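You operate a simulated robot arm through the tools that you are given. There is no shell and no other tool. Be economical: measure what you need, move in short steps, check, and stop when the job is done.

Carry out the task below with a simulated robot arm. There is one attempt and no reset: what you move stays moved.

## Task
Swap the yellow nozzle for the red one and run 20 ml into the bottle.
Fine: hang the yellow nozzle in the blue stand; one dose; leave the carriage at LOAD.

Only the result counts: the job must be done as asked and must still hold three seconds after the hand-in. Knocking over, shifting, dropping, spilling or breaking anything else fails it.

## Robot
A 7-joint arm with a two-finger parallel gripper, fixed in place. Base frame: the origin is at the foot of the arm, x ahead of it, y to its left, z up. Readings come in m, degrees, newtons and seconds.
With the tool pointing down near the work surface it reaches from about 0.22 to 0.58 m from the base axis. Its first joint turns from -66.0 to 66.0 degrees. Payload 2.5 kg.
The TCP is the grasp point between the finger pads, 0.023 m short of the fingertips. In the tool frame z runs along the fingers and y along their closing line. Largest opening 0.094 m; finger width 0.038, thickness 0.01; the body of the gripper, 0.054 by 0.096 m, starts 0.039 m behind the TCP.
Orientation is that of the tool frame in the base frame, as a unit quaternion [w, x, y, z]. With the fingers straight down and closing along the base's y, the tool's x points along the base's -x, its y along +y and its z along -z.

## Interface
- The arm moves only by the tool apply_moves. Its argument "steps" is a list that holds one entry, the list of rows, each a list of 7 numbers: the closure in counts, from 0 (fully open) to 255 (shut), then the shift along the base's x, y, z in m, then the turn, a rotation vector about the base's x, y, z in degrees. In form: [[[jaw, x, y, z, wx, wy, wz], ...]]. A call has 1 to 8 rows; each row is the pose to reach, as a shift and turn from the pose commanded when the call began. A row lasts 0.2 s, in which the tool goes at most 0.05 m and 8.6 degrees; a call with a longer step from one row to the next is refused whole, and so is a gripper value outside its range. A pose out of reach is approached as far as the arm can. The call stops where the force on the tool passes 70 N (or 10 N more than at its start, if that is more) or the arm is blocked; 0.2 s more then pass. Each finger travels about 0.108 m/s and halts on what it meets, pressing with about 34 N; the grip force reading is that of the motor and also rises with nothing between the fingers. The clock runs only during rows and for 0.2 s after the last one: add rows that repeat a pose to give the fingers time. The reply holds the time, the measured pose of the TCP, the force on the tool along the base axes, the opening and the grip force, in the units named above and with some noise.
- Cameras (640 x 400 px; columns grow to the right, rows downward): "scene" is fixed at [0.0934, -0.4037, 0.5489]; the picture's right is [0.94, -0.34, 0.00], its down [-0.18, -0.49, -0.85] and it looks along [0.29, 0.80, -0.53] (base axes); focal length 299 px, centre (320, 200). "wrist" rides on the gripper at [0.087, 0.016, -0.075] in the tool frame; the picture's right is [-0.18, 0.98, 0.00], its down [-0.58, -0.11, -0.81] and it looks along [-0.79, -0.15, 0.59] (tool axes); focal length 243 px, centre (320, 200). There is no depth. A picture from a camera that has moved, and an enlarged one, comes with that camera's place and axes in the base frame and with its lens. The place of the scene camera against the robot may be out by one fixed shift of up to 0.012 m in any direction.
- snapshot(camera): a new picture of that camera. It takes no simulated time.
- zoom(camera, box): a new picture of the part [left, top, right, bottom] of that camera's present view, enlarged. It takes no simulated time.
- sign_off(): hands the job in; it is judged then, once.

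Work in short steps. Places have to be worked out from the pictures, the camera data and where the tool is seen: move nearer, look again, correct. Check each grasp and each placing, and mend what went wrong. You have 120 turns and 76 pictures in all, those below and enlarged ones among them. Open the gripper and draw the arm clear of the work before you hand the job in, unless the task says otherwise; then end with one line.

The tools are called as a command line: name --argument value ..., lists and objects as JSON in quotes. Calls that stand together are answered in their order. apply_moves: Moves the arm, as the interface text tells. Its arguments: {"type":"object","properties":{"steps":{"type":"array"}},"required":["steps"]} The other tools are called the same way: snapshot (camera) takes a picture; zoom (camera, box) takes an enlarged picture of a part of a camera's view; sign_off () hands the job in.

At the start:

```text
time_s: 0.0
ee_pos: [0.4166, 0.0713, 0.3927]
orientation: [-0.001, 0.001, 1.0, 0.0]
wrist_force: [0.4, 0.2, 0.6]
gripper_width: 0.0941
finger_force: 0.0
```

scene: 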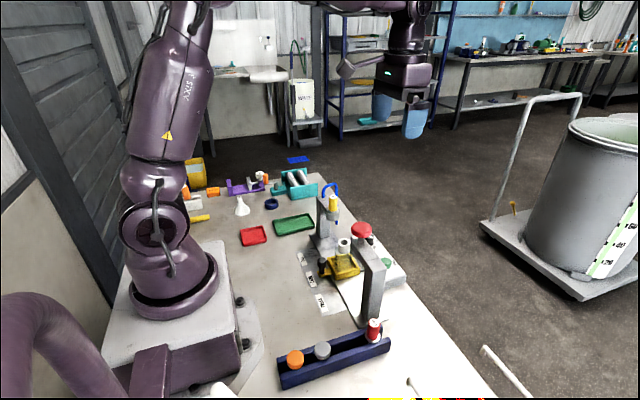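
wrist: 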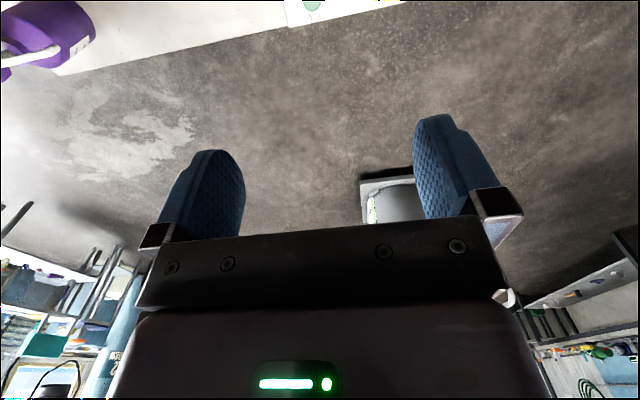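

I'll start by enlarging the work area in the scene camera to identify the parts.

zoom --camera "scene" --box '[280, 170, 420, 290]'

zoom --camera "scene" --box '[260, 280, 420, 400]'

zoom --camera "scene" --box '[170, 150, 330, 260]'

```text
3.33 times, centred on (350, 230) of scene
camera zoom: at [0.0934, -0.4037, 0.5489], right [0.94, -0.34, 0.0], down [-0.18, -0.49, -0.85], along [0.29, 0.8, -0.53], focal length 996 px, centre (220, 100)
```

zoom: 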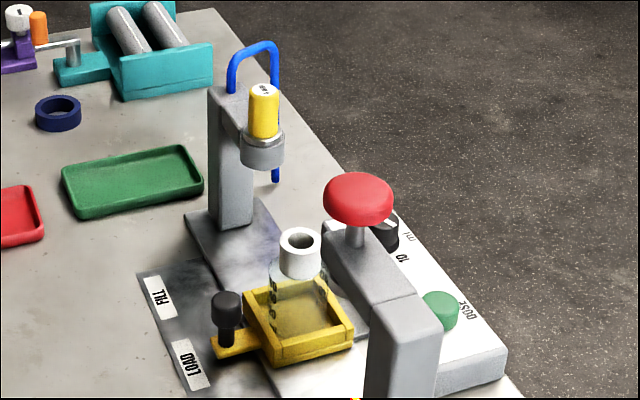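

```text
3.33 times, centred on (340, 340) of scene
camera zoom: at [0.0934, -0.4037, 0.5489], right [0.94, -0.34, 0.0], down [-0.18, -0.49, -0.85], along [0.29, 0.8, -0.53], focal length 996 px, centre (253, -267)
```

zoom: 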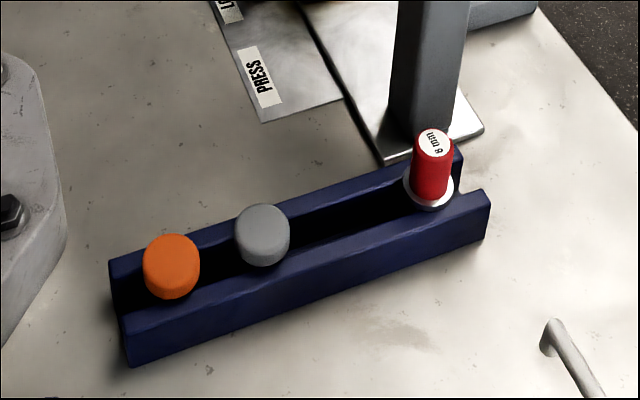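

```text
3.64 times, centred on (250, 205) of scene
camera zoom: at [0.0934, -0.4037, 0.5489], right [0.94, -0.34, 0.0], down [-0.18, -0.49, -0.85], along [0.29, 0.8, -0.53], focal length 1086 px, centre (574, 182)
```

zoom: 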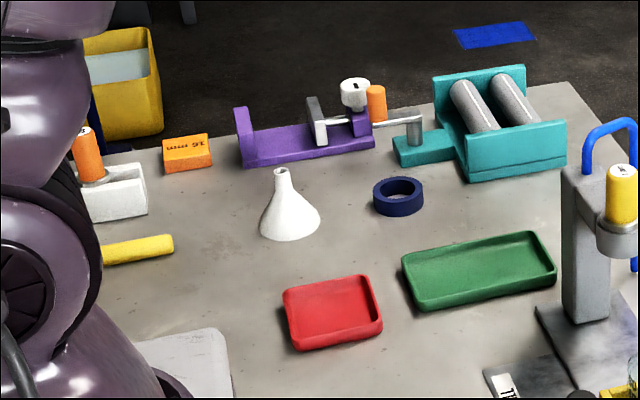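

The track with FILL/LOAD/PRESS runs along y at x≈0.33 and the blue stand along x at y≈-0.13. I'll move the arm back to look from the wrist camera over the machine.

apply_moves --steps '[[[0, -0.04, 0.005, -0.01, 0, 0, 0], [0, -0.08, 0.01, -0.03, 0, 0, 0], [0, -0.12, 0.015, -0.05, 0, 0, 0], [0, -0.16, 0.02, -0.06, 0, 0, 0], [0, -0.18, 0.02, -0.06, 0, 0, 0]]]'

snapshot --camera "wrist"

snapshot --camera "scene"

```text
time_s: 1.2
ee_pos: [0.2353, 0.0914, 0.3297]
orientation: [0.0, -0.001, 1.0, 0.0]
wrist_force: [1.3, -0.2, -0.5]
gripper_width: 0.094
finger_force: 0.1
```

```text
70 pictures are left
camera wrist: at [0.1485, 0.1064, 0.4054], right [0.18, 0.98, 0.0], down [0.58, -0.11, 0.81], along [0.79, -0.15, -0.59], focal length 243 px, centre (320, 200)
```

wrist: 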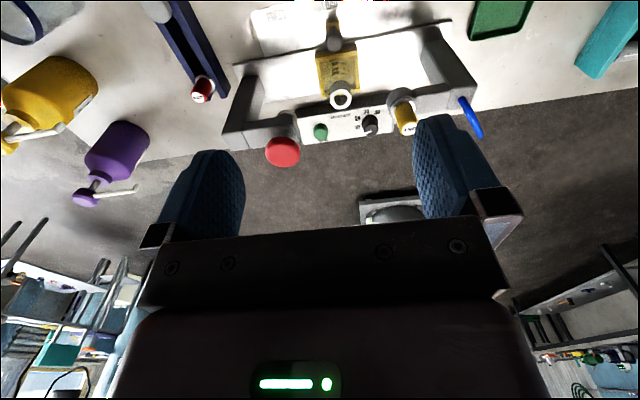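

```text
69 pictures are left
```

scene: 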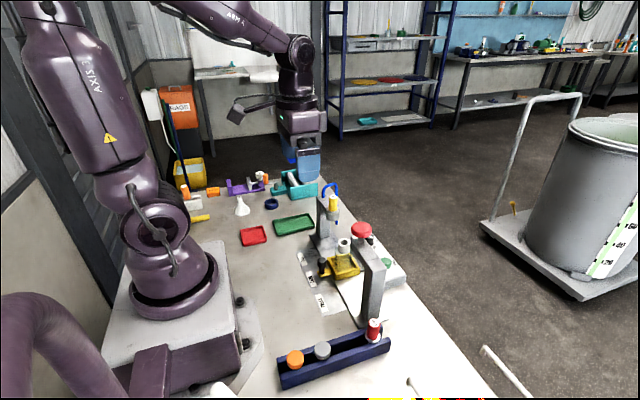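

Good view; enlarging the machine in the wrist view.

zoom --camera "wrist" --box '[300, 60, 500, 180]'

zoom --camera "wrist" --box '[140, 0, 340, 180]'

```text
3.20 times, centred on (400, 120) of wrist
camera zoom: at [0.1485, 0.1064, 0.4054], right [0.18, 0.98, 0.0], down [0.58, -0.11, 0.81], along [0.79, -0.15, -0.59], focal length 776 px, centre (64, 456)
```

zoom: 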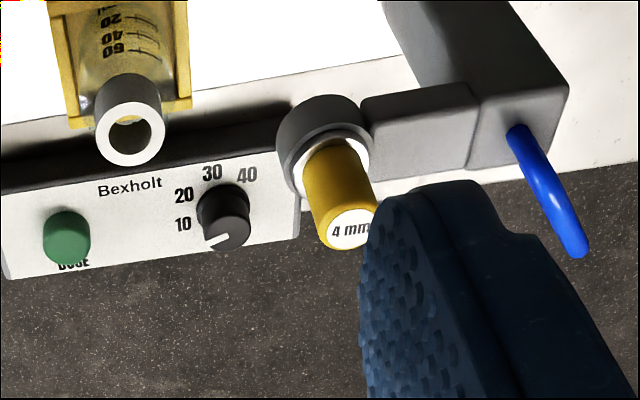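

```text
2.22 times, centred on (240, 90) of wrist
camera zoom: at [0.1485, 0.1064, 0.4054], right [0.18, 0.98, 0.0], down [0.58, -0.11, 0.81], along [0.79, -0.15, -0.59], focal length 539 px, centre (498, 444)
```

zoom: 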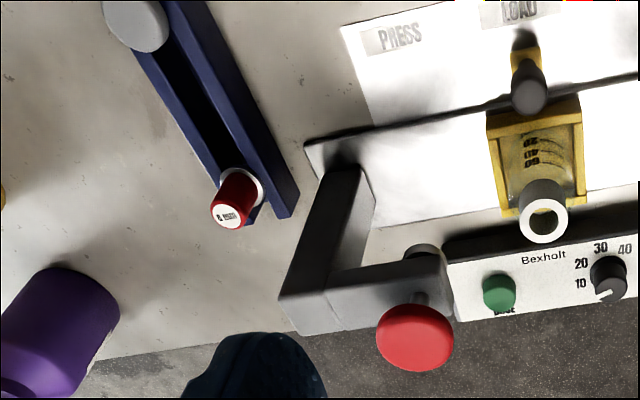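

The dial reads 10 and must go to 20; nozzle at about (0.335, 0.172, top 0.18). Next I look at the blue stand from nearer.

apply_moves --steps '[[[0, -0.005, -0.04, -0.01, 0, 0, 0], [0, -0.01, -0.085, -0.02, 0, 0, 0], [0, -0.015, -0.13, -0.03, 0, 0, 0], [0, -0.015, -0.175, -0.05, 0, 0, 0], [0, -0.015, -0.205, -0.08, 0, 0, 0], [0, -0.015, -0.205, -0.1, 0, 0, 0]]]'

snapshot --camera "wrist"

```text
time_s: 2.6
ee_pos: [0.2224, -0.1147, 0.2305]
orientation: [0.0, 0.001, 1.0, 0.0]
wrist_force: [0.6, 0.4, -0.5]
gripper_width: 0.0941
finger_force: 0.1
```

```text
66 pictures are left
camera wrist: at [0.1351, -0.099, 0.3053], right [0.19, 0.98, 0.0], down [0.58, -0.11, 0.81], along [0.79, -0.15, -0.59], focal length 243 px, centre (320, 200)
```

wrist: 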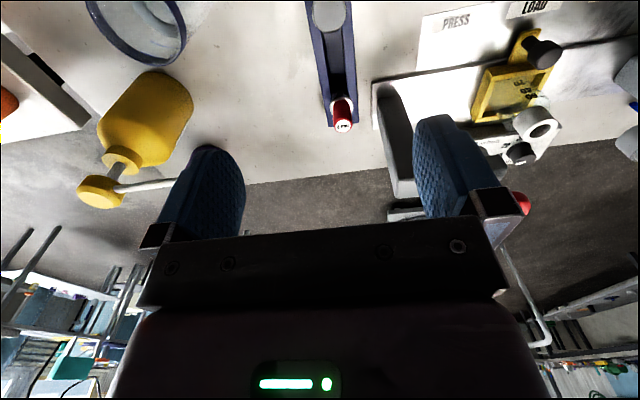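

zoom --camera "wrist" --box '[270, 0, 430, 150]'

```text
2.67 times, centred on (350, 75) of wrist
camera zoom: at [0.1351, -0.099, 0.3053], right [0.19, 0.98, 0.0], down [0.58, -0.11, 0.81], along [0.79, -0.15, -0.59], focal length 647 px, centre (240, 533)
```

zoom: 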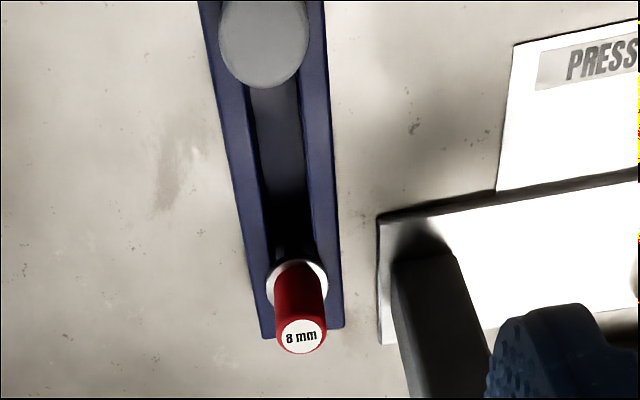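

The slot is centred on y≈-0.104, rail top z≈0.036, red at (0.31,-0.105), gray's edge at x≈0.228, so the yellow can hang at x≈0.258. I'll turn the gripper +90° so that it closes along x and raise towards the nozzle.

apply_moves --steps '[[[0, 0, 0, 0.04, 0, 0, 8], [0, 0, 0.02, 0.08, 0, 0, 16], [0, 0.02, 0.05, 0.1, 0, 0, 24], [0, 0.04, 0.085, 0.1, 0, 0, 32], [0, 0.06, 0.12, 0.1, 0, 0, 40], [0, 0.08, 0.15, 0.1, 0, 0, 48], [0, 0.1, 0.18, 0.1, 0, 0, 56], [0, 0.113, 0.21, 0.1, 0, 0, 64]]]'

apply_moves --steps '[[[0, 0, 0, -0.01, 0, 0, 8], [0, 0, 0, -0.02, 0, 0, 16], [0, 0, 0, -0.03, 0, 0, 24], [0, 0, 0, -0.04, 0, 0, 26]]]'

snapshot --camera "wrist"

```text
time_s: 4.4
ee_pos: [0.3345, 0.0933, 0.333]
orientation: [0.0, -0.531, 0.848, 0.0]
wrist_force: [-0.6, -0.2, -0.3]
gripper_width: 0.0938
finger_force: 0.1
```

```text
time_s: 5.4
ee_pos: [0.3336, 0.0941, 0.292]
orientation: [0.0, 0.708, -0.707, 0.0]
wrist_force: [0.6, 0.0, -0.4]
gripper_width: 0.094
finger_force: 0.0
```

```text
64 pictures are left
camera wrist: at [0.3184, 0.0072, 0.367], right [-0.98, 0.18, 0.0], down [0.11, 0.58, 0.81], along [0.15, 0.79, -0.59], focal length 243 px, centre (320, 200)
```

wrist: 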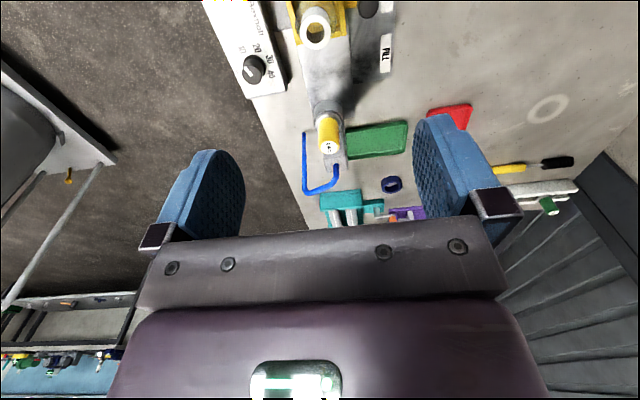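

zoom --camera "wrist" --box '[280, 60, 380, 200]'

zoom --camera "wrist" --box '[200, 0, 400, 110]'

zoom --camera "scene" --box '[300, 170, 360, 230]'

```text
2.86 times, centred on (330, 130) of wrist
camera zoom: at [0.3184, 0.0072, 0.367], right [-0.98, 0.18, 0.0], down [0.11, 0.58, 0.81], along [0.15, 0.79, -0.59], focal length 693 px, centre (291, 400)
```

zoom: 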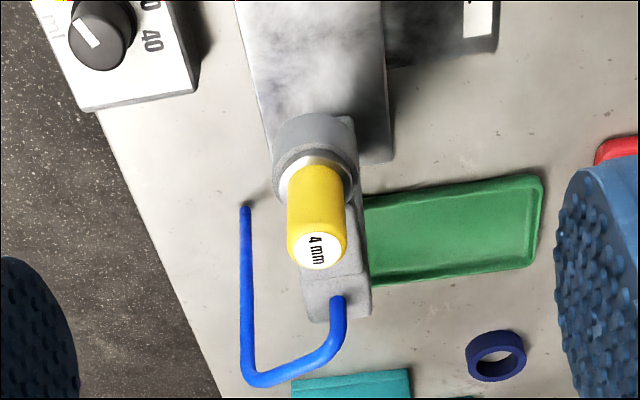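

```text
3.20 times, centred on (300, 55) of wrist
camera zoom: at [0.3184, 0.0072, 0.367], right [-0.98, 0.18, 0.0], down [0.11, 0.58, 0.81], along [0.15, 0.79, -0.59], focal length 776 px, centre (384, 664)
```

zoom: 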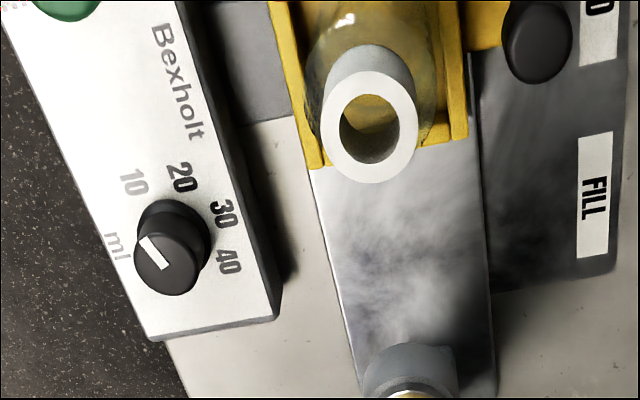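

```text
6.67 times, centred on (330, 200) of scene
camera zoom: at [0.0934, -0.4037, 0.5489], right [0.94, -0.34, 0.0], down [-0.18, -0.49, -0.85], along [0.29, 0.8, -0.53], focal length 1992 px, centre (253, 200)
```

zoom: 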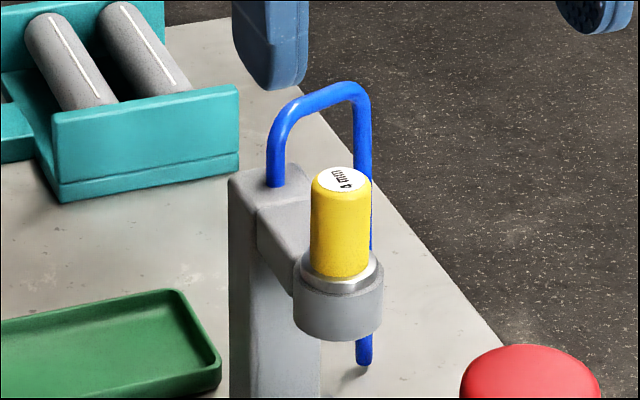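

Nozzle estimated at (0.339, 0.173), cap top 0.1765, flange 0.141. I go above it and look before descending.

apply_moves --steps '[[[0, 0.002, 0.04, 0, 0, 0, 0], [0, 0.005, 0.078, -0.02, 0, 0, 0], [0, 0.005, 0.078, -0.06, 0, 0, 0], [0, 0.005, 0.078, -0.08, 0, 0, 0], [0, 0.005, 0.078, -0.08, 0, 0, 0]]]'

snapshot --camera "wrist"

zoom --camera "scene" --box '[290, 140, 390, 220]'

```text
time_s: 6.6
ee_pos: [0.3386, 0.1734, 0.2096]
orientation: [0.0, -0.706, 0.708, 0.001]
wrist_force: [0.0, -0.4, -0.1]
gripper_width: 0.0939
finger_force: 0.2
```

```text
60 pictures are left
camera wrist: at [0.3227, 0.0871, 0.2849], right [-0.98, 0.18, 0.0], down [0.11, 0.58, 0.81], along [0.15, 0.79, -0.59], focal length 243 px, centre (320, 200)
```

wrist: 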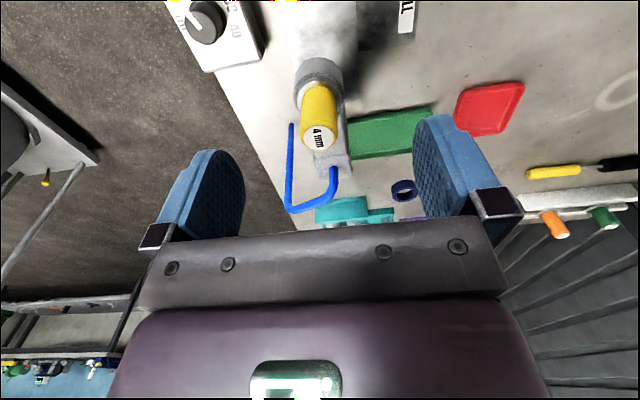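

```text
5.00 times, centred on (340, 180) of scene
camera zoom: at [0.0934, -0.4037, 0.5489], right [0.94, -0.34, 0.0], down [-0.18, -0.49, -0.85], along [0.29, 0.8, -0.53], focal length 1494 px, centre (220, 300)
```

zoom: 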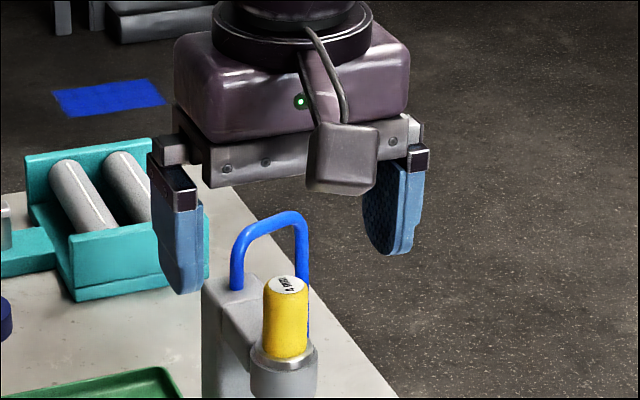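

The tool is over the nozzle within 2 mm. Descend to z 0.168, then close.

apply_moves --steps '[[[0, 0.001, 0.001, -0.02, 0, 0, 0], [0, 0.001, 0.001, -0.045, 0, 0, 0], [80, 0.001, 0.001, -0.045, 0, 0, 0], [220, 0.001, 0.001, -0.045, 0, 0, 0], [220, 0.001, 0.001, -0.045, 0, 0, 0], [220, 0.001, 0.001, -0.045, 0, 0, 0]]]'

zoom --camera "scene" --box '[290, 140, 390, 220]'

```text
time_s: 8.0
ee_pos: [0.3406, 0.1752, 0.1661]
orientation: [0.0, -0.707, 0.707, 0.0]
wrist_force: [0.7, 0.1, 0.0]
gripper_width: 0.0204
finger_force: 33.4
```

```text
5.00 times, centred on (340, 180) of scene
camera zoom: at [0.0934, -0.4037, 0.5489], right [0.94, -0.34, 0.0], down [-0.18, -0.49, -0.85], along [0.29, 0.8, -0.53], focal length 1494 px, centre (220, 300)
```

zoom: 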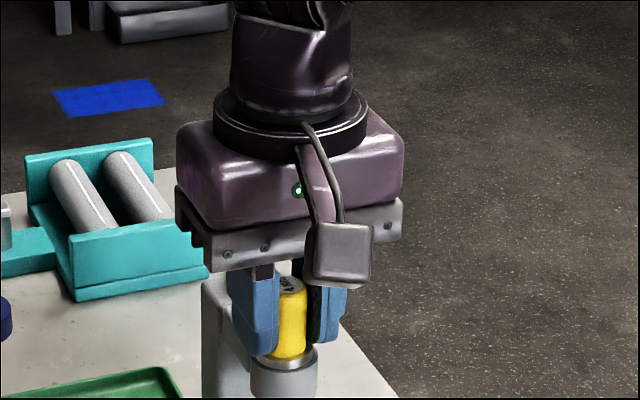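

Grip holds at 20.4 mm. Lift straight up, watching for resistance.

apply_moves --steps '[[[220, 0, 0, 0.005, 0, 0, 0], [220, 0, 0, 0.015, 0, 0, 0], [220, 0, 0, 0.03, 0, 0, 0]]]'

zoom --camera "scene" --box '[290, 140, 390, 220]'

```text
time_s: 8.8
ee_pos: [0.3397, 0.1753, 0.1976]
orientation: [-0.001, -0.707, 0.707, 0.001]
wrist_force: [0.3, 0.2, -0.9]
gripper_width: 0.0205
finger_force: 33.9
```

```text
5.00 times, centred on (340, 180) of scene
camera zoom: at [0.0934, -0.4037, 0.5489], right [0.94, -0.34, 0.0], down [-0.18, -0.49, -0.85], along [0.29, 0.8, -0.53], focal length 1494 px, centre (220, 300)
```

zoom: 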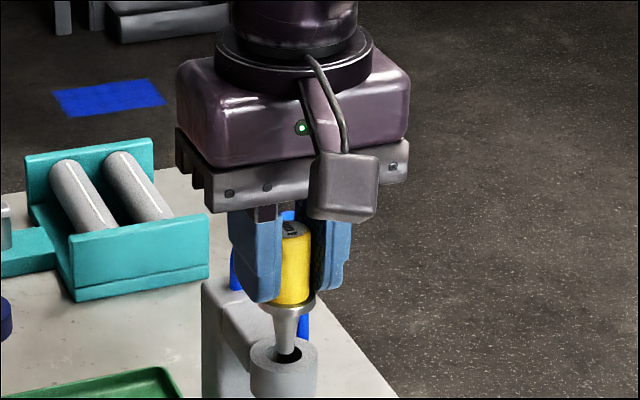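

It lifts freely. Raise clear and carry it over towards the stand at x≈0.258, on the near side of the press.

apply_moves --steps '[[[220, 0, 0, 0.045, 0, 0, 0], [220, 0, 0, 0.085, 0, 0, 0], [220, -0.03, -0.035, 0.085, 0, 0, 0], [220, -0.06, -0.07, 0.085, 0, 0, 0], [220, -0.08, -0.11, 0.085, 0, 0, 0], [220, -0.0826, -0.155, 0.085, 0, 0, 0], [220, -0.0826, -0.2, 0.085, 0, 0, 0], [220, -0.0826, -0.245, 0.085, 0, 0, 0]]]'

apply_moves --steps '[[[220, 0, -0.0345, -0.02, 0, 0, 0], [220, 0, -0.0345, -0.065, 0, 0, 0], [220, 0, -0.0345, -0.11, 0, 0, 0], [220, 0, -0.0345, -0.155, 0, 0, 0], [220, 0, -0.0345, -0.155, 0, 0, 0]]]'

snapshot --camera "wrist"

zoom --camera "scene" --box '[260, 250, 420, 390]'

```text
time_s: 10.6
ee_pos: [0.2573, -0.0717, 0.2817]
orientation: [0.0, 0.707, -0.707, 0.0]
wrist_force: [0.4, -0.6, -0.4]
gripper_width: 0.0203
finger_force: 34.5
```

```text
time_s: 11.8
ee_pos: [0.2576, -0.1067, 0.129]
orientation: [-0.001, -0.706, 0.708, 0.0]
wrist_force: [-0.3, -0.5, -0.1]
gripper_width: 0.0199
finger_force: 33.8
```

```text
56 pictures are left
camera wrist: at [0.2414, -0.1936, 0.2028], right [-0.98, 0.19, 0.0], down [0.11, 0.58, 0.81], along [0.15, 0.79, -0.59], focal length 243 px, centre (320, 200)
```

wrist: 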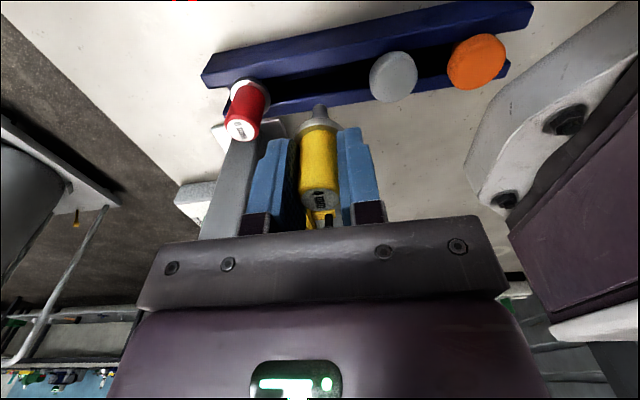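

```text
2.86 times, centred on (340, 320) of scene
camera zoom: at [0.0934, -0.4037, 0.5489], right [0.94, -0.34, 0.0], down [-0.18, -0.49, -0.85], along [0.29, 0.8, -0.53], focal length 854 px, centre (263, -143)
```

zoom: 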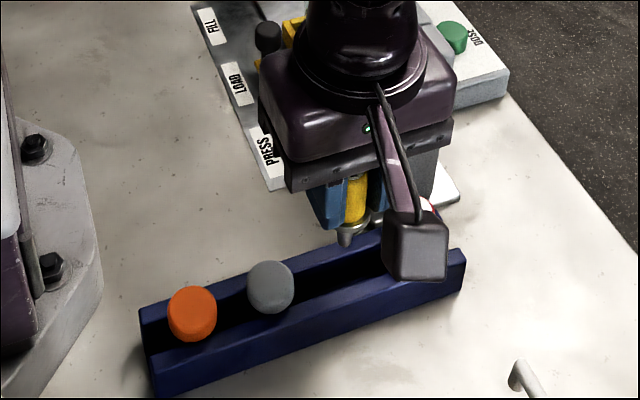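

Zoom to check the tip against the slot line.

zoom --camera "wrist" --box '[200, 0, 540, 200]'

```text
1.88 times, centred on (370, 100) of wrist
camera zoom: at [0.2414, -0.1936, 0.2028], right [-0.98, 0.19, 0.0], down [0.11, 0.58, 0.81], along [0.15, 0.79, -0.59], focal length 457 px, centre (226, 388)
```

zoom: 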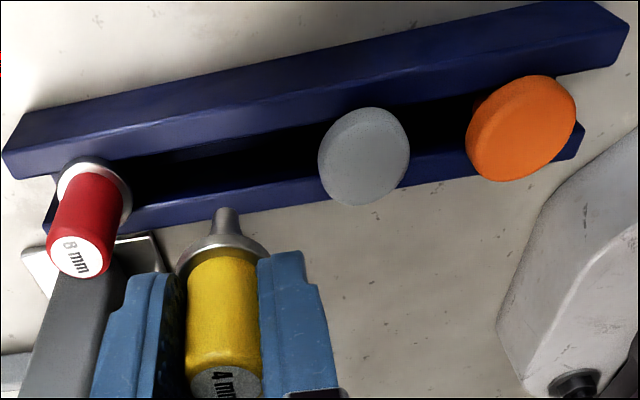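

Tip and slot centre agree within about 2 mm. Lower until the tip is inside the slot and check.

apply_moves --steps '[[[220, 0, 0, -0.015, 0, 0, 0], [220, 0, 0, -0.03, 0, 0, 0], [220, 0, 0, -0.04, 0, 0, 0], [220, 0, 0, -0.04, 0, 0, 0]]]'

zoom --camera "wrist" --box '[200, 0, 540, 200]'

zoom --camera "scene" --box '[310, 280, 410, 380]'

```text
time_s: 12.8
ee_pos: [0.2576, -0.1071, 0.0873]
orientation: [0.0, -0.706, 0.708, 0.0]
wrist_force: [-1.8, -0.4, 0.5]
gripper_width: 0.02
finger_force: 34.0
```

```text
1.88 times, centred on (370, 100) of wrist
camera zoom: at [0.2403, -0.1938, 0.1624], right [-0.98, 0.19, 0.0], down [0.11, 0.58, 0.81], along [0.15, 0.79, -0.59], focal length 457 px, centre (226, 388)
```

zoom: 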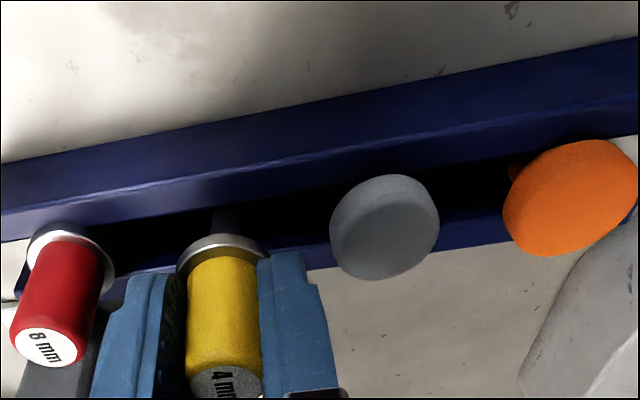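

```text
4.00 times, centred on (360, 330) of scene
camera zoom: at [0.0934, -0.4037, 0.5489], right [0.94, -0.34, 0.0], down [-0.18, -0.49, -0.85], along [0.29, 0.8, -0.53], focal length 1195 px, centre (160, -320)
```

zoom: 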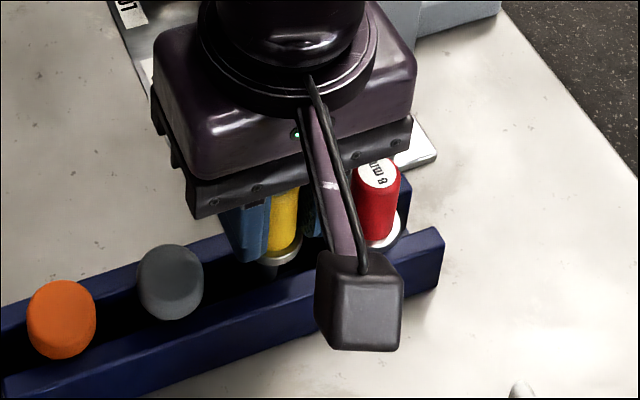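

The nozzle seems ~2–3 mm toward -y of the slot centre; I shift +y 2.5 mm and lower gently to just above seating.

apply_moves --steps '[[[220, 0, 0.0025, 0, 0, 0, 0], [220, 0, 0.0025, -0.008, 0, 0, 0], [220, 0, 0.0025, -0.015, 0, 0, 0], [220, 0, 0.0025, -0.019, 0, 0, 0]]]'

zoom --camera "wrist" --box '[200, 0, 540, 200]'

```text
time_s: 13.8
ee_pos: [0.2571, -0.1028, 0.0684]
orientation: [0.001, -0.706, 0.708, 0.0]
wrist_force: [-0.2, -0.1, -1.4]
gripper_width: 0.0203
finger_force: 34.2
```

```text
1.88 times, centred on (370, 100) of wrist
camera zoom: at [0.2412, -0.1895, 0.1432], right [-0.98, 0.18, 0.0], down [0.11, 0.58, 0.81], along [0.15, 0.79, -0.59], focal length 457 px, centre (226, 388)
```

zoom: 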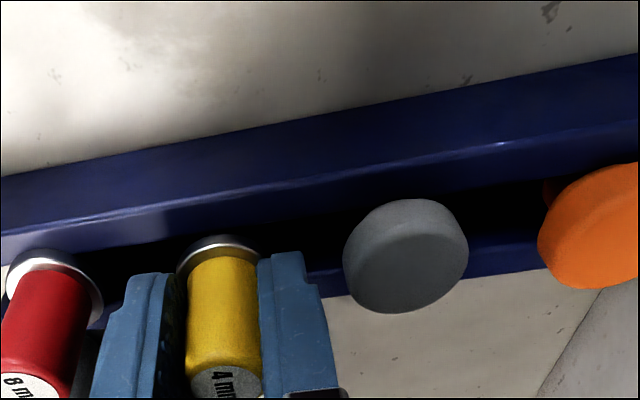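

Now it's ~2 mm toward +y; correct by -1.5 mm and seat it with small steps.

apply_moves --steps '[[[220, 0, -0.0017, 0, 0, 0, 0], [220, 0, -0.0017, -0.002, 0, 0, 0], [220, 0, -0.0017, -0.004, 0, 0, 0], [220, 0, -0.0017, -0.004, 0, 0, 0]]]'

zoom --camera "scene" --box '[310, 290, 390, 360]'

zoom --camera "wrist" --box '[200, 80, 440, 220]'

```text
time_s: 14.8
ee_pos: [0.2568, -0.1053, 0.0629]
orientation: [0.0, -0.706, 0.708, 0.0]
wrist_force: [-5.5, 2.3, 30.5]
gripper_width: 0.0202
finger_force: 34.0
```

```text
5.71 times, centred on (350, 325) of scene
camera zoom: at [0.0933, -0.4037, 0.549], right [0.94, -0.34, 0.0], down [-0.18, -0.49, -0.85], along [0.29, 0.8, -0.53], focal length 1707 px, centre (149, -514)
```

zoom: 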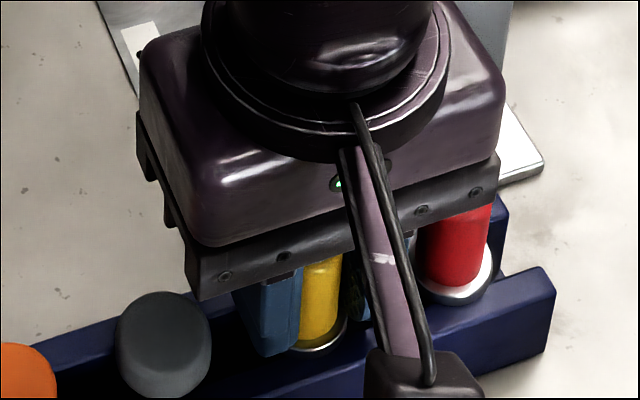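

```text
2.67 times, centred on (320, 150) of wrist
camera zoom: at [0.2412, -0.1916, 0.1388], right [-0.98, 0.19, 0.0], down [0.11, 0.58, 0.81], along [0.15, 0.79, -0.59], focal length 647 px, centre (320, 333)
```

zoom: 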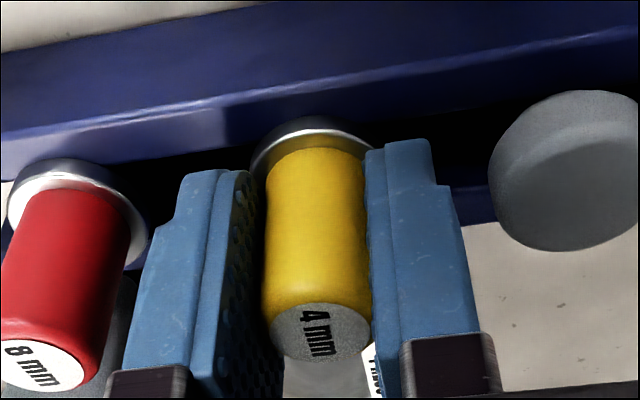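

Contact force says it's seated (30 N at z 0.063). Relieve the push and open slightly only (to ~32 mm) to avoid the neighbours.

apply_moves --steps '[[[220, 0, 0, 0.0018, 0, 0, 0], [168, 0, 0, 0.0018, 0, 0, 0], [168, 0, 0, 0.0018, 0, 0, 0], [168, 0, 0, 0.0018, 0, 0, 0]]]'

zoom --camera "wrist" --box '[200, 80, 440, 220]'

```text
time_s: 15.8
ee_pos: [0.2586, -0.1043, 0.065]
orientation: [0.0, -0.706, 0.708, 0.0]
wrist_force: [0.3, 0.3, 0.0]
gripper_width: 0.0322
finger_force: 0.0
```

```text
2.67 times, centred on (320, 150) of wrist
camera zoom: at [0.2415, -0.191, 0.1404], right [-0.98, 0.18, 0.0], down [0.11, 0.58, 0.81], along [0.15, 0.79, -0.59], focal length 647 px, centre (320, 333)
```

zoom: 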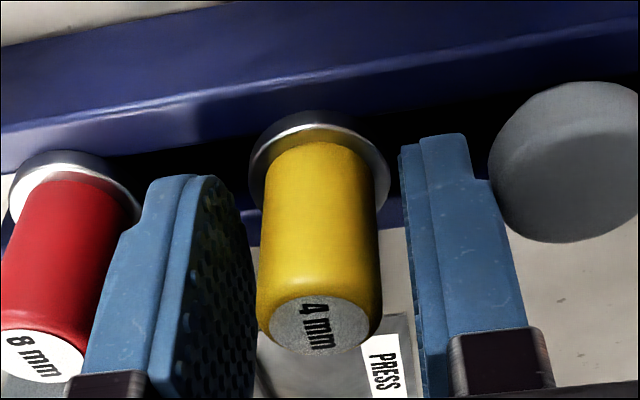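

Yellow stays standing. Raise straight up and view both.

apply_moves --steps '[[[168, 0, 0, 0.03, 0, 0, 0], [168, 0, 0, 0.06, 0, 0, 0], [168, 0.025, 0, 0.065, 0, 0, 0], [168, 0.05, 0, 0.065, 0, 0, 0], [168, 0.05, 0, 0.065, 0, 0, 0]]]'

zoom --camera "wrist" --box '[200, 0, 540, 200]'

zoom --camera "scene" --box '[290, 280, 410, 370]'

```text
time_s: 17.0
ee_pos: [0.3055, -0.1045, 0.1319]
orientation: [0.0, -0.707, 0.707, 0.0]
wrist_force: [0.0, 0.3, -0.6]
gripper_width: 0.032
finger_force: 0.0
```

```text
1.88 times, centred on (370, 100) of wrist
camera zoom: at [0.2902, -0.1913, 0.2067], right [-0.98, 0.18, 0.0], down [0.11, 0.58, 0.81], along [0.15, 0.79, -0.59], focal length 457 px, centre (226, 388)
```

zoom: 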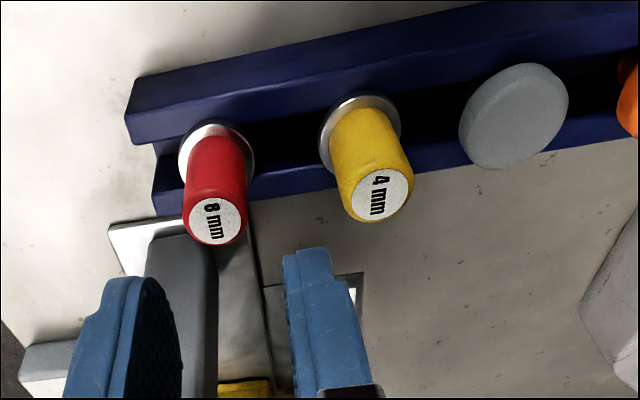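

```text
4.44 times, centred on (350, 325) of scene
camera zoom: at [0.0934, -0.4037, 0.5489], right [0.94, -0.34, 0.0], down [-0.18, -0.49, -0.85], along [0.29, 0.8, -0.53], focal length 1328 px, centre (187, -356)
```

zoom: 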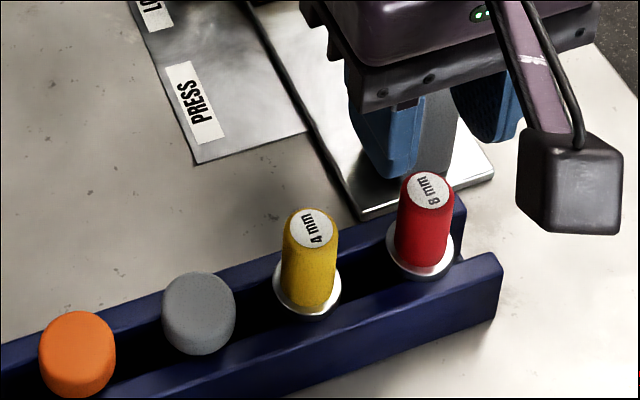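

Yellow hangs properly. Red is 52 mm further along x; descend over it to the same height and grip.

apply_moves --steps '[[[168, 0.0025, -0.0005, -0.03, 0, 0, 0], [168, 0.0025, -0.0005, -0.055, 0, 0, 0], [168, 0.0025, -0.0005, -0.0655, 0, 0, 0], [225, 0.0025, -0.0005, -0.0655, 0, 0, 0], [225, 0.0025, -0.0005, -0.0655, 0, 0, 0], [225, 0.0025, -0.0005, -0.0655, 0, 0, 0]]]'

zoom --camera "wrist" --box '[200, 80, 440, 220]'

```text
time_s: 18.4
ee_pos: [0.3083, -0.1056, 0.0662]
orientation: [0.002, 0.707, -0.707, -0.002]
wrist_force: [-42.2, -6.1, 27.8]
gripper_width: 0.0205
finger_force: 33.8
```

```text
2.67 times, centred on (320, 150) of wrist
camera zoom: at [0.2919, -0.1925, 0.1414], right [-0.98, 0.18, 0.01], down [0.11, 0.58, 0.81], along [0.14, 0.79, -0.59], focal length 647 px, centre (320, 333)
```

zoom: 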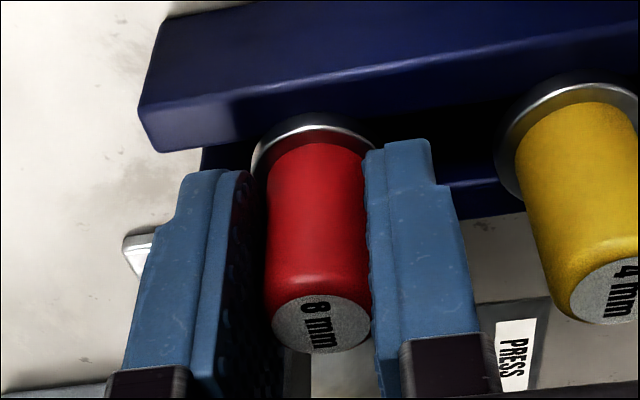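

Gripped, but there's 42 N sideways load along x; relieve it by shifting -2 mm and up a bit.

apply_moves --steps '[[[225, -0.0015, 0, 0.0005, 0, 0, 0], [225, -0.0025, 0, 0.001, 0, 0, 0]]]'

```text
time_s: 19.0
ee_pos: [0.3073, -0.1055, 0.0661]
orientation: [0.001, -0.705, 0.709, 0.0]
wrist_force: [-10.8, -5.4, -3.5]
gripper_width: 0.0201
finger_force: 33.5
```

Load much reduced. Lift slowly now.

apply_moves --steps '[[[225, -0.0008, 0, 0.002, 0, 0, 0], [225, -0.0008, 0, 0.008, 0, 0, 0], [225, -0.0008, 0, 0.018, 0, 0, 0], [225, -0.0008, 0, 0.03, 0, 0, 0]]]'

snapshot --camera "wrist"

zoom --camera "scene" --box '[260, 250, 420, 390]'

```text
time_s: 20.0
ee_pos: [0.3065, -0.1064, 0.0962]
orientation: [0.001, -0.706, 0.708, 0.0]
wrist_force: [-0.6, -0.1, -0.6]
gripper_width: 0.02
finger_force: 34.3
```

```text
44 pictures are left
camera wrist: at [0.2901, -0.1926, 0.1713], right [-0.98, 0.19, 0.0], down [0.11, 0.58, 0.81], along [0.15, 0.79, -0.59], focal length 243 px, centre (320, 200)
```

wrist: 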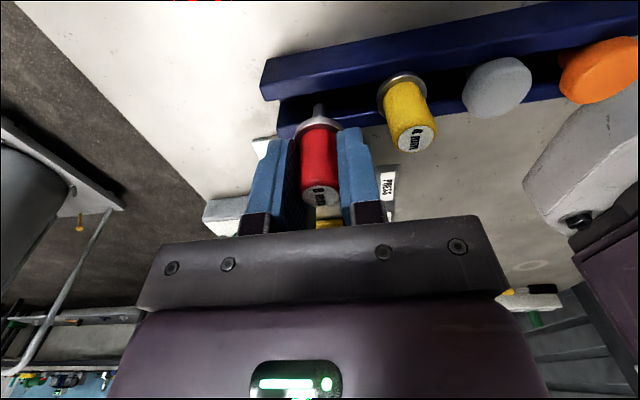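

```text
2.86 times, centred on (340, 320) of scene
camera zoom: at [0.0934, -0.4037, 0.5489], right [0.94, -0.34, 0.0], down [-0.18, -0.49, -0.85], along [0.29, 0.8, -0.53], focal length 854 px, centre (263, -143)
```

zoom: 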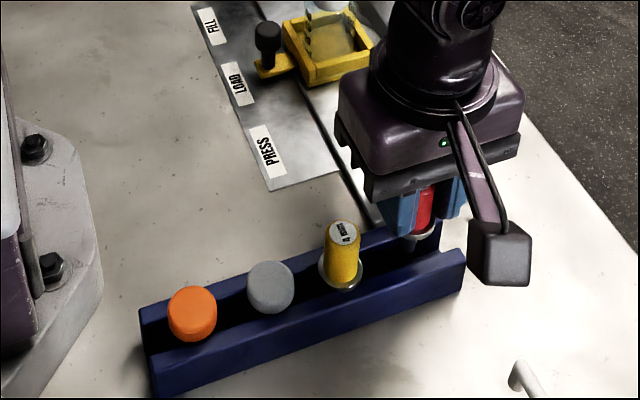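

Red is out cleanly and the stand hasn't moved. Rise to 0.29 and carry it to above the nozzle holder.

apply_moves --steps '[[[225, 0, 0, 0.045, 0, 0, 0], [225, 0, 0, 0.09, 0, 0, 0], [225, 0, 0, 0.135, 0, 0, 0], [225, 0, 0, 0.18, 0, 0, 0], [225, 0, 0.03, 0.195, 0, 0, 0], [225, 0.005, 0.075, 0.195, 0, 0, 0], [225, 0.015, 0.12, 0.195, 0, 0, 0], [225, 0.025, 0.165, 0.195, 0, 0, 0]]]'

apply_moves --steps '[[[225, 0.004, 0.045, 0, 0, 0, 0], [225, 0.0084, 0.09, 0, 0, 0, 0], [225, 0.0084, 0.1142, -0.03, 0, 0, 0], [225, 0.0084, 0.1142, -0.07, 0, 0, 0], [225, 0.0084, 0.1142, -0.07, 0, 0, 0]]]'

zoom --camera "wrist" --box '[240, 60, 400, 220]'

zoom --camera "scene" --box '[290, 140, 390, 220]'

```text
time_s: 21.8
ee_pos: [0.332, 0.058, 0.2941]
orientation: [0.0, -0.706, 0.708, 0.0]
wrist_force: [0.4, 0.6, -0.7]
gripper_width: 0.0205
finger_force: 33.5
```

```text
time_s: 23.0
ee_pos: [0.3401, 0.1753, 0.2217]
orientation: [0.0, -0.707, 0.707, 0.0]
wrist_force: [0.7, 0.4, -0.6]
gripper_width: 0.0204
finger_force: 33.5
```

```text
2.50 times, centred on (320, 140) of wrist
camera zoom: at [0.324, 0.0888, 0.2969], right [-0.98, 0.18, 0.0], down [0.11, 0.58, 0.81], along [0.15, 0.79, -0.59], focal length 606 px, centre (320, 350)
```

zoom: 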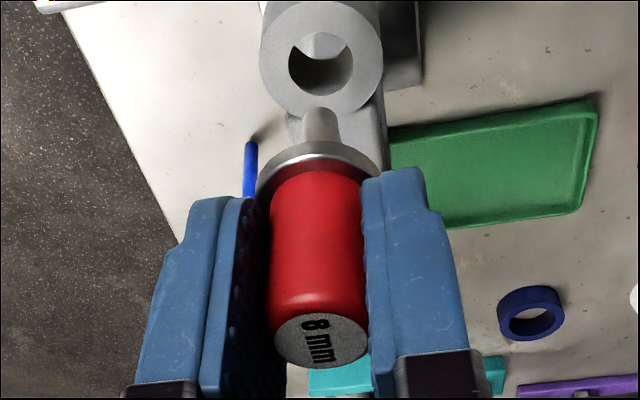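

```text
5.00 times, centred on (340, 180) of scene
camera zoom: at [0.0934, -0.4037, 0.5489], right [0.94, -0.34, 0.0], down [-0.18, -0.49, -0.85], along [0.29, 0.8, -0.53], focal length 1494 px, centre (220, 300)
```

zoom: 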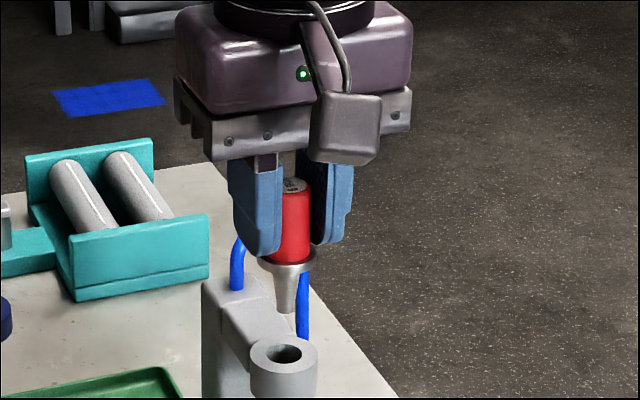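

Hole at about (0.340, 0.172) and nozzle axis at (0.340, 0.1735): aligned. Lower partway with tiny y correction and watch.

apply_moves --steps '[[[225, 0, -0.001, -0.015, 0, 0, 0], [225, 0, -0.001, -0.03, 0, 0, 0], [225, 0, -0.001, -0.04, 0, 0, 0], [225, 0, -0.001, -0.04, 0, 0, 0]]]'

zoom --camera "wrist" --box '[240, 60, 400, 220]'

zoom --camera "scene" --box '[300, 160, 370, 220]'

```text
time_s: 24.0
ee_pos: [0.3399, 0.1747, 0.1806]
orientation: [0.0, -0.706, 0.708, -0.001]
wrist_force: [-0.2, 0.2, -0.7]
gripper_width: 0.0202
finger_force: 34.1
```

```text
2.50 times, centred on (320, 140) of wrist
camera zoom: at [0.3237, 0.0874, 0.2567], right [-0.98, 0.19, 0.0], down [0.11, 0.58, 0.81], along [0.15, 0.79, -0.59], focal length 606 px, centre (320, 350)
```

zoom: 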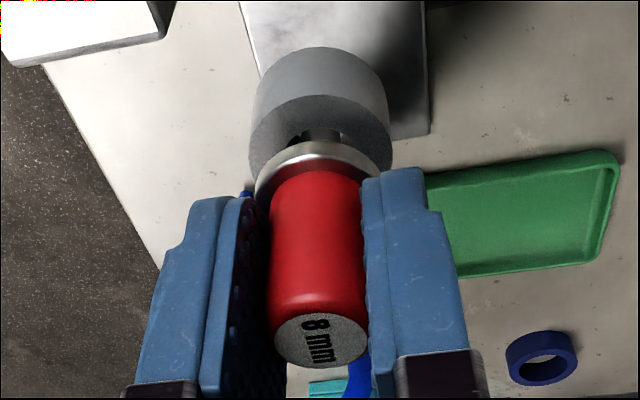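

```text
6.67 times, centred on (335, 190) of scene
camera zoom: at [0.0934, -0.4037, 0.5489], right [0.94, -0.34, 0.0], down [-0.18, -0.49, -0.85], along [0.29, 0.8, -0.53], focal length 1992 px, centre (220, 267)
```

zoom: 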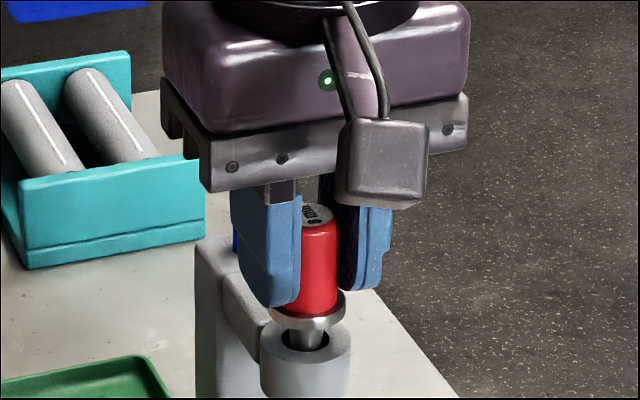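

Entering freely. Continue slowly to the seat.

apply_moves --steps '[[[225, 0, 0, -0.004, 0, 0, 0], [225, 0, 0, -0.008, 0, 0, 0], [225, 0, 0, -0.0105, 0, 0, 0], [225, 0, 0, -0.0125, 0, 0, 0], [225, 0, 0, -0.0125, 0, 0, 0]]]'

zoom --camera "scene" --box '[300, 160, 370, 220]'

```text
time_s: 25.2
ee_pos: [0.3407, 0.1729, 0.1675]
orientation: [0.0, -0.706, 0.708, 0.001]
wrist_force: [0.6, 0.0, -0.4]
gripper_width: 0.0201
finger_force: 33.9
```

```text
6.67 times, centred on (335, 190) of scene
camera zoom: at [0.0934, -0.4037, 0.5489], right [0.94, -0.34, 0.0], down [-0.18, -0.49, -0.85], along [0.29, 0.8, -0.53], focal length 1992 px, centre (220, 267)
```

zoom: 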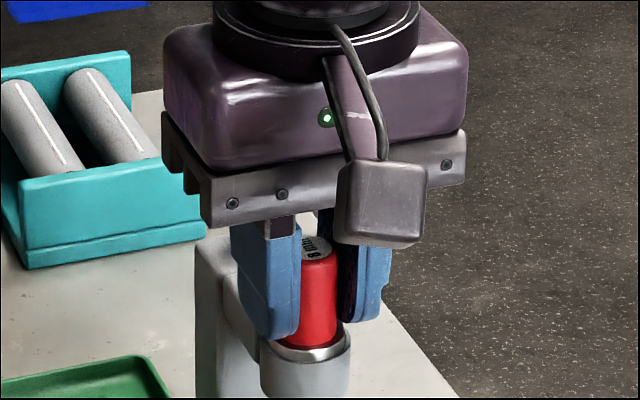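

Nearly seated with no contact force yet; a few more millimetres.

apply_moves --steps '[[[225, 0, 0, -0.0015, 0, 0, 0], [225, 0, 0, -0.003, 0, 0, 0], [225, 0, 0, -0.003, 0, 0, 0]]]'

```text
time_s: 26.0
ee_pos: [0.3411, 0.1725, 0.1662]
orientation: [0.001, -0.707, 0.708, 0.0]
wrist_force: [-9.7, -3.3, 31.5]
gripper_width: 0.0204
finger_force: 33.9
```

31 N: seated. Relieve and release, then raise.

apply_moves --steps '[[[225, 0, 0, 0.0015, 0, 0, 0], [120, 0, 0, 0.0015, 0, 0, 0], [120, 0, 0, 0.0015, 0, 0, 0], [120, 0, 0, 0.03, 0, 0, 0], [120, 0, 0, 0.075, 0, 0, 0], [120, 0, -0.04, 0.11, 0, 0, 0], [120, 0, -0.07, 0.13, 0, 0, 0]]]'

zoom --camera "scene" --box '[280, 160, 420, 290]'

zoom --camera "wrist" --box '[200, 0, 400, 180]'

```text
refused: row 6 steps farther than a row can; nothing moved
```

```text
3.08 times, centred on (350, 225) of scene
camera zoom: at [0.0932, -0.4038, 0.5489], right [0.94, -0.34, 0.0], down [-0.18, -0.49, -0.85], along [0.29, 0.8, -0.53], focal length 919 px, centre (228, 123)
```

zoom: 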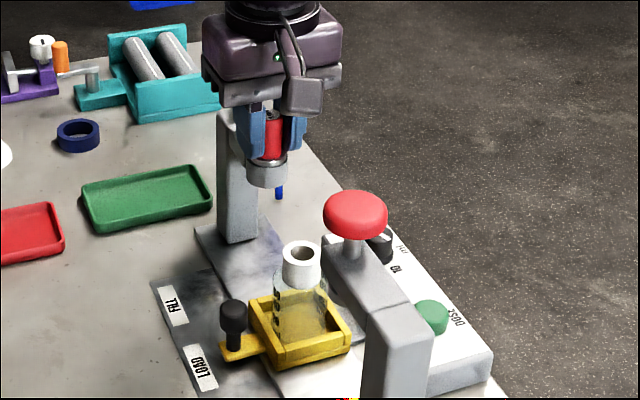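

```text
2.22 times, centred on (300, 90) of wrist
camera zoom: at [0.3241, 0.087, 0.2409], right [-0.98, 0.18, 0.0], down [0.11, 0.58, 0.81], along [0.15, 0.79, -0.59], focal length 539 px, centre (364, 444)
```

zoom: 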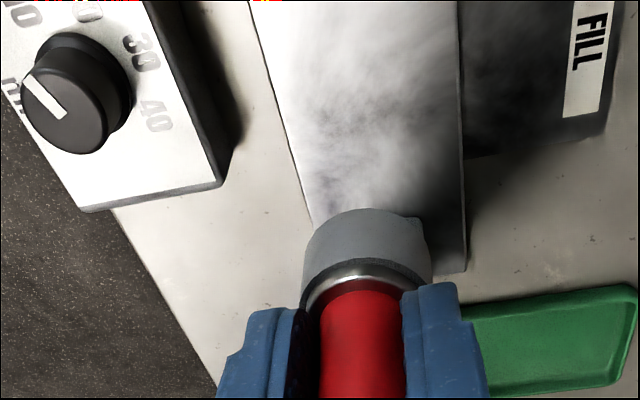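

A row was too long; repeating with smaller steps.

apply_moves --steps '[[[225, 0, 0, 0.0015, 0, 0, 0], [120, 0, 0, 0.0015, 0, 0, 0], [120, 0, 0, 0.0015, 0, 0, 0], [120, 0, 0, 0.03, 0, 0, 0], [120, 0, 0, 0.07, 0, 0, 0], [120, 0, -0.03, 0.1, 0, 0, 0], [120, 0, -0.065, 0.12, 0, 0, 0]]]'

snapshot --camera "wrist"

```text
time_s: 27.6
ee_pos: [0.3399, 0.1069, 0.2862]
orientation: [0.0, -0.707, 0.707, 0.0]
wrist_force: [-0.5, -0.2, 0.2]
gripper_width: 0.0494
finger_force: 0.1
```

```text
35 pictures are left
camera wrist: at [0.3235, 0.0202, 0.3619], right [-0.98, 0.18, 0.0], down [0.11, 0.58, 0.81], along [0.15, 0.79, -0.59], focal length 243 px, centre (320, 200)
```

wrist: 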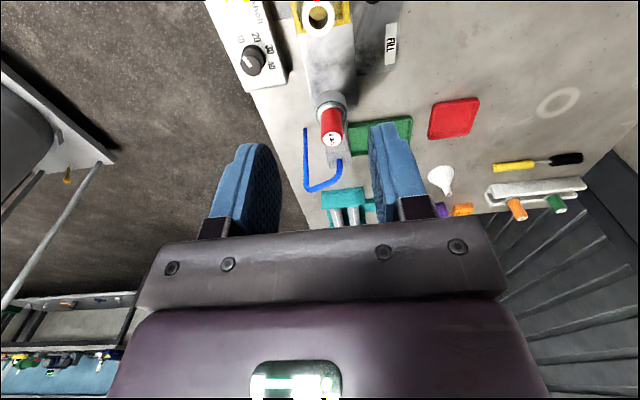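

Red sits in the holder. The knob triangulates to (0.431, 0.144), top z≈0.056, marks ~50° apart, turning clockwise from 10 to 20. I go over it with the yaw pre-turned +48° so the camera arm stays clear of the bottle while turning.

apply_moves --steps '[[[92, 0.03, 0, 0, 0, 0, 8], [92, 0.06, 0.01, 0, 0, 0, 16], [92, 0.09, 0.03, 0, 0, 0, 24], [92, 0.0905, 0.036, -0.03, 0, 0, 32], [92, 0.0905, 0.036, -0.07, 0, 0, 40], [92, 0.0905, 0.036, -0.11, 0, 0, 48], [92, 0.0905, 0.036, -0.15, 0, 0, 48], [92, 0.0905, 0.036, -0.165, 0, 0, 48]]]'

snapshot --camera "wrist"

zoom --camera "scene" --box '[300, 140, 440, 270]'

```text
time_s: 29.4
ee_pos: [0.4308, 0.144, 0.1209]
orientation: [0.0, 0.934, -0.358, 0.0]
wrist_force: [0.2, 0.5, 0.3]
gripper_width: 0.06
finger_force: 0.1
```

```text
34 pictures are left
camera wrist: at [0.4838, 0.0741, 0.1951], right [-0.79, -0.61, 0.0], down [-0.36, 0.47, 0.81], along [-0.49, 0.64, -0.59], focal length 243 px, centre (320, 200)
```

wrist: 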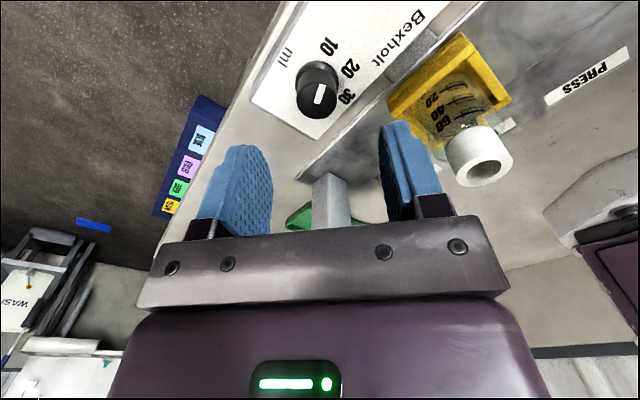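

```text
3.08 times, centred on (370, 205) of scene
camera zoom: at [0.0934, -0.4037, 0.5489], right [0.94, -0.34, 0.0], down [-0.18, -0.49, -0.85], along [0.29, 0.8, -0.53], focal length 919 px, centre (166, 185)
```

zoom: 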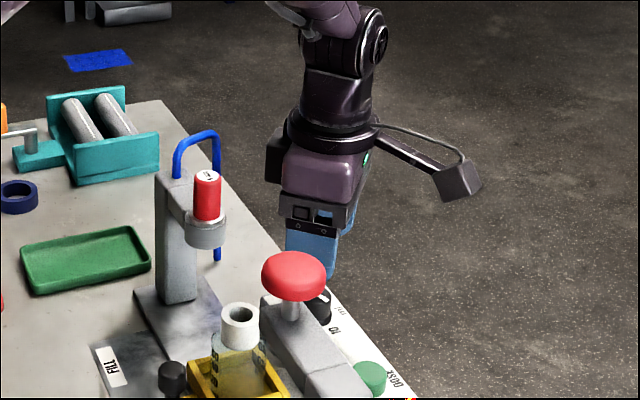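

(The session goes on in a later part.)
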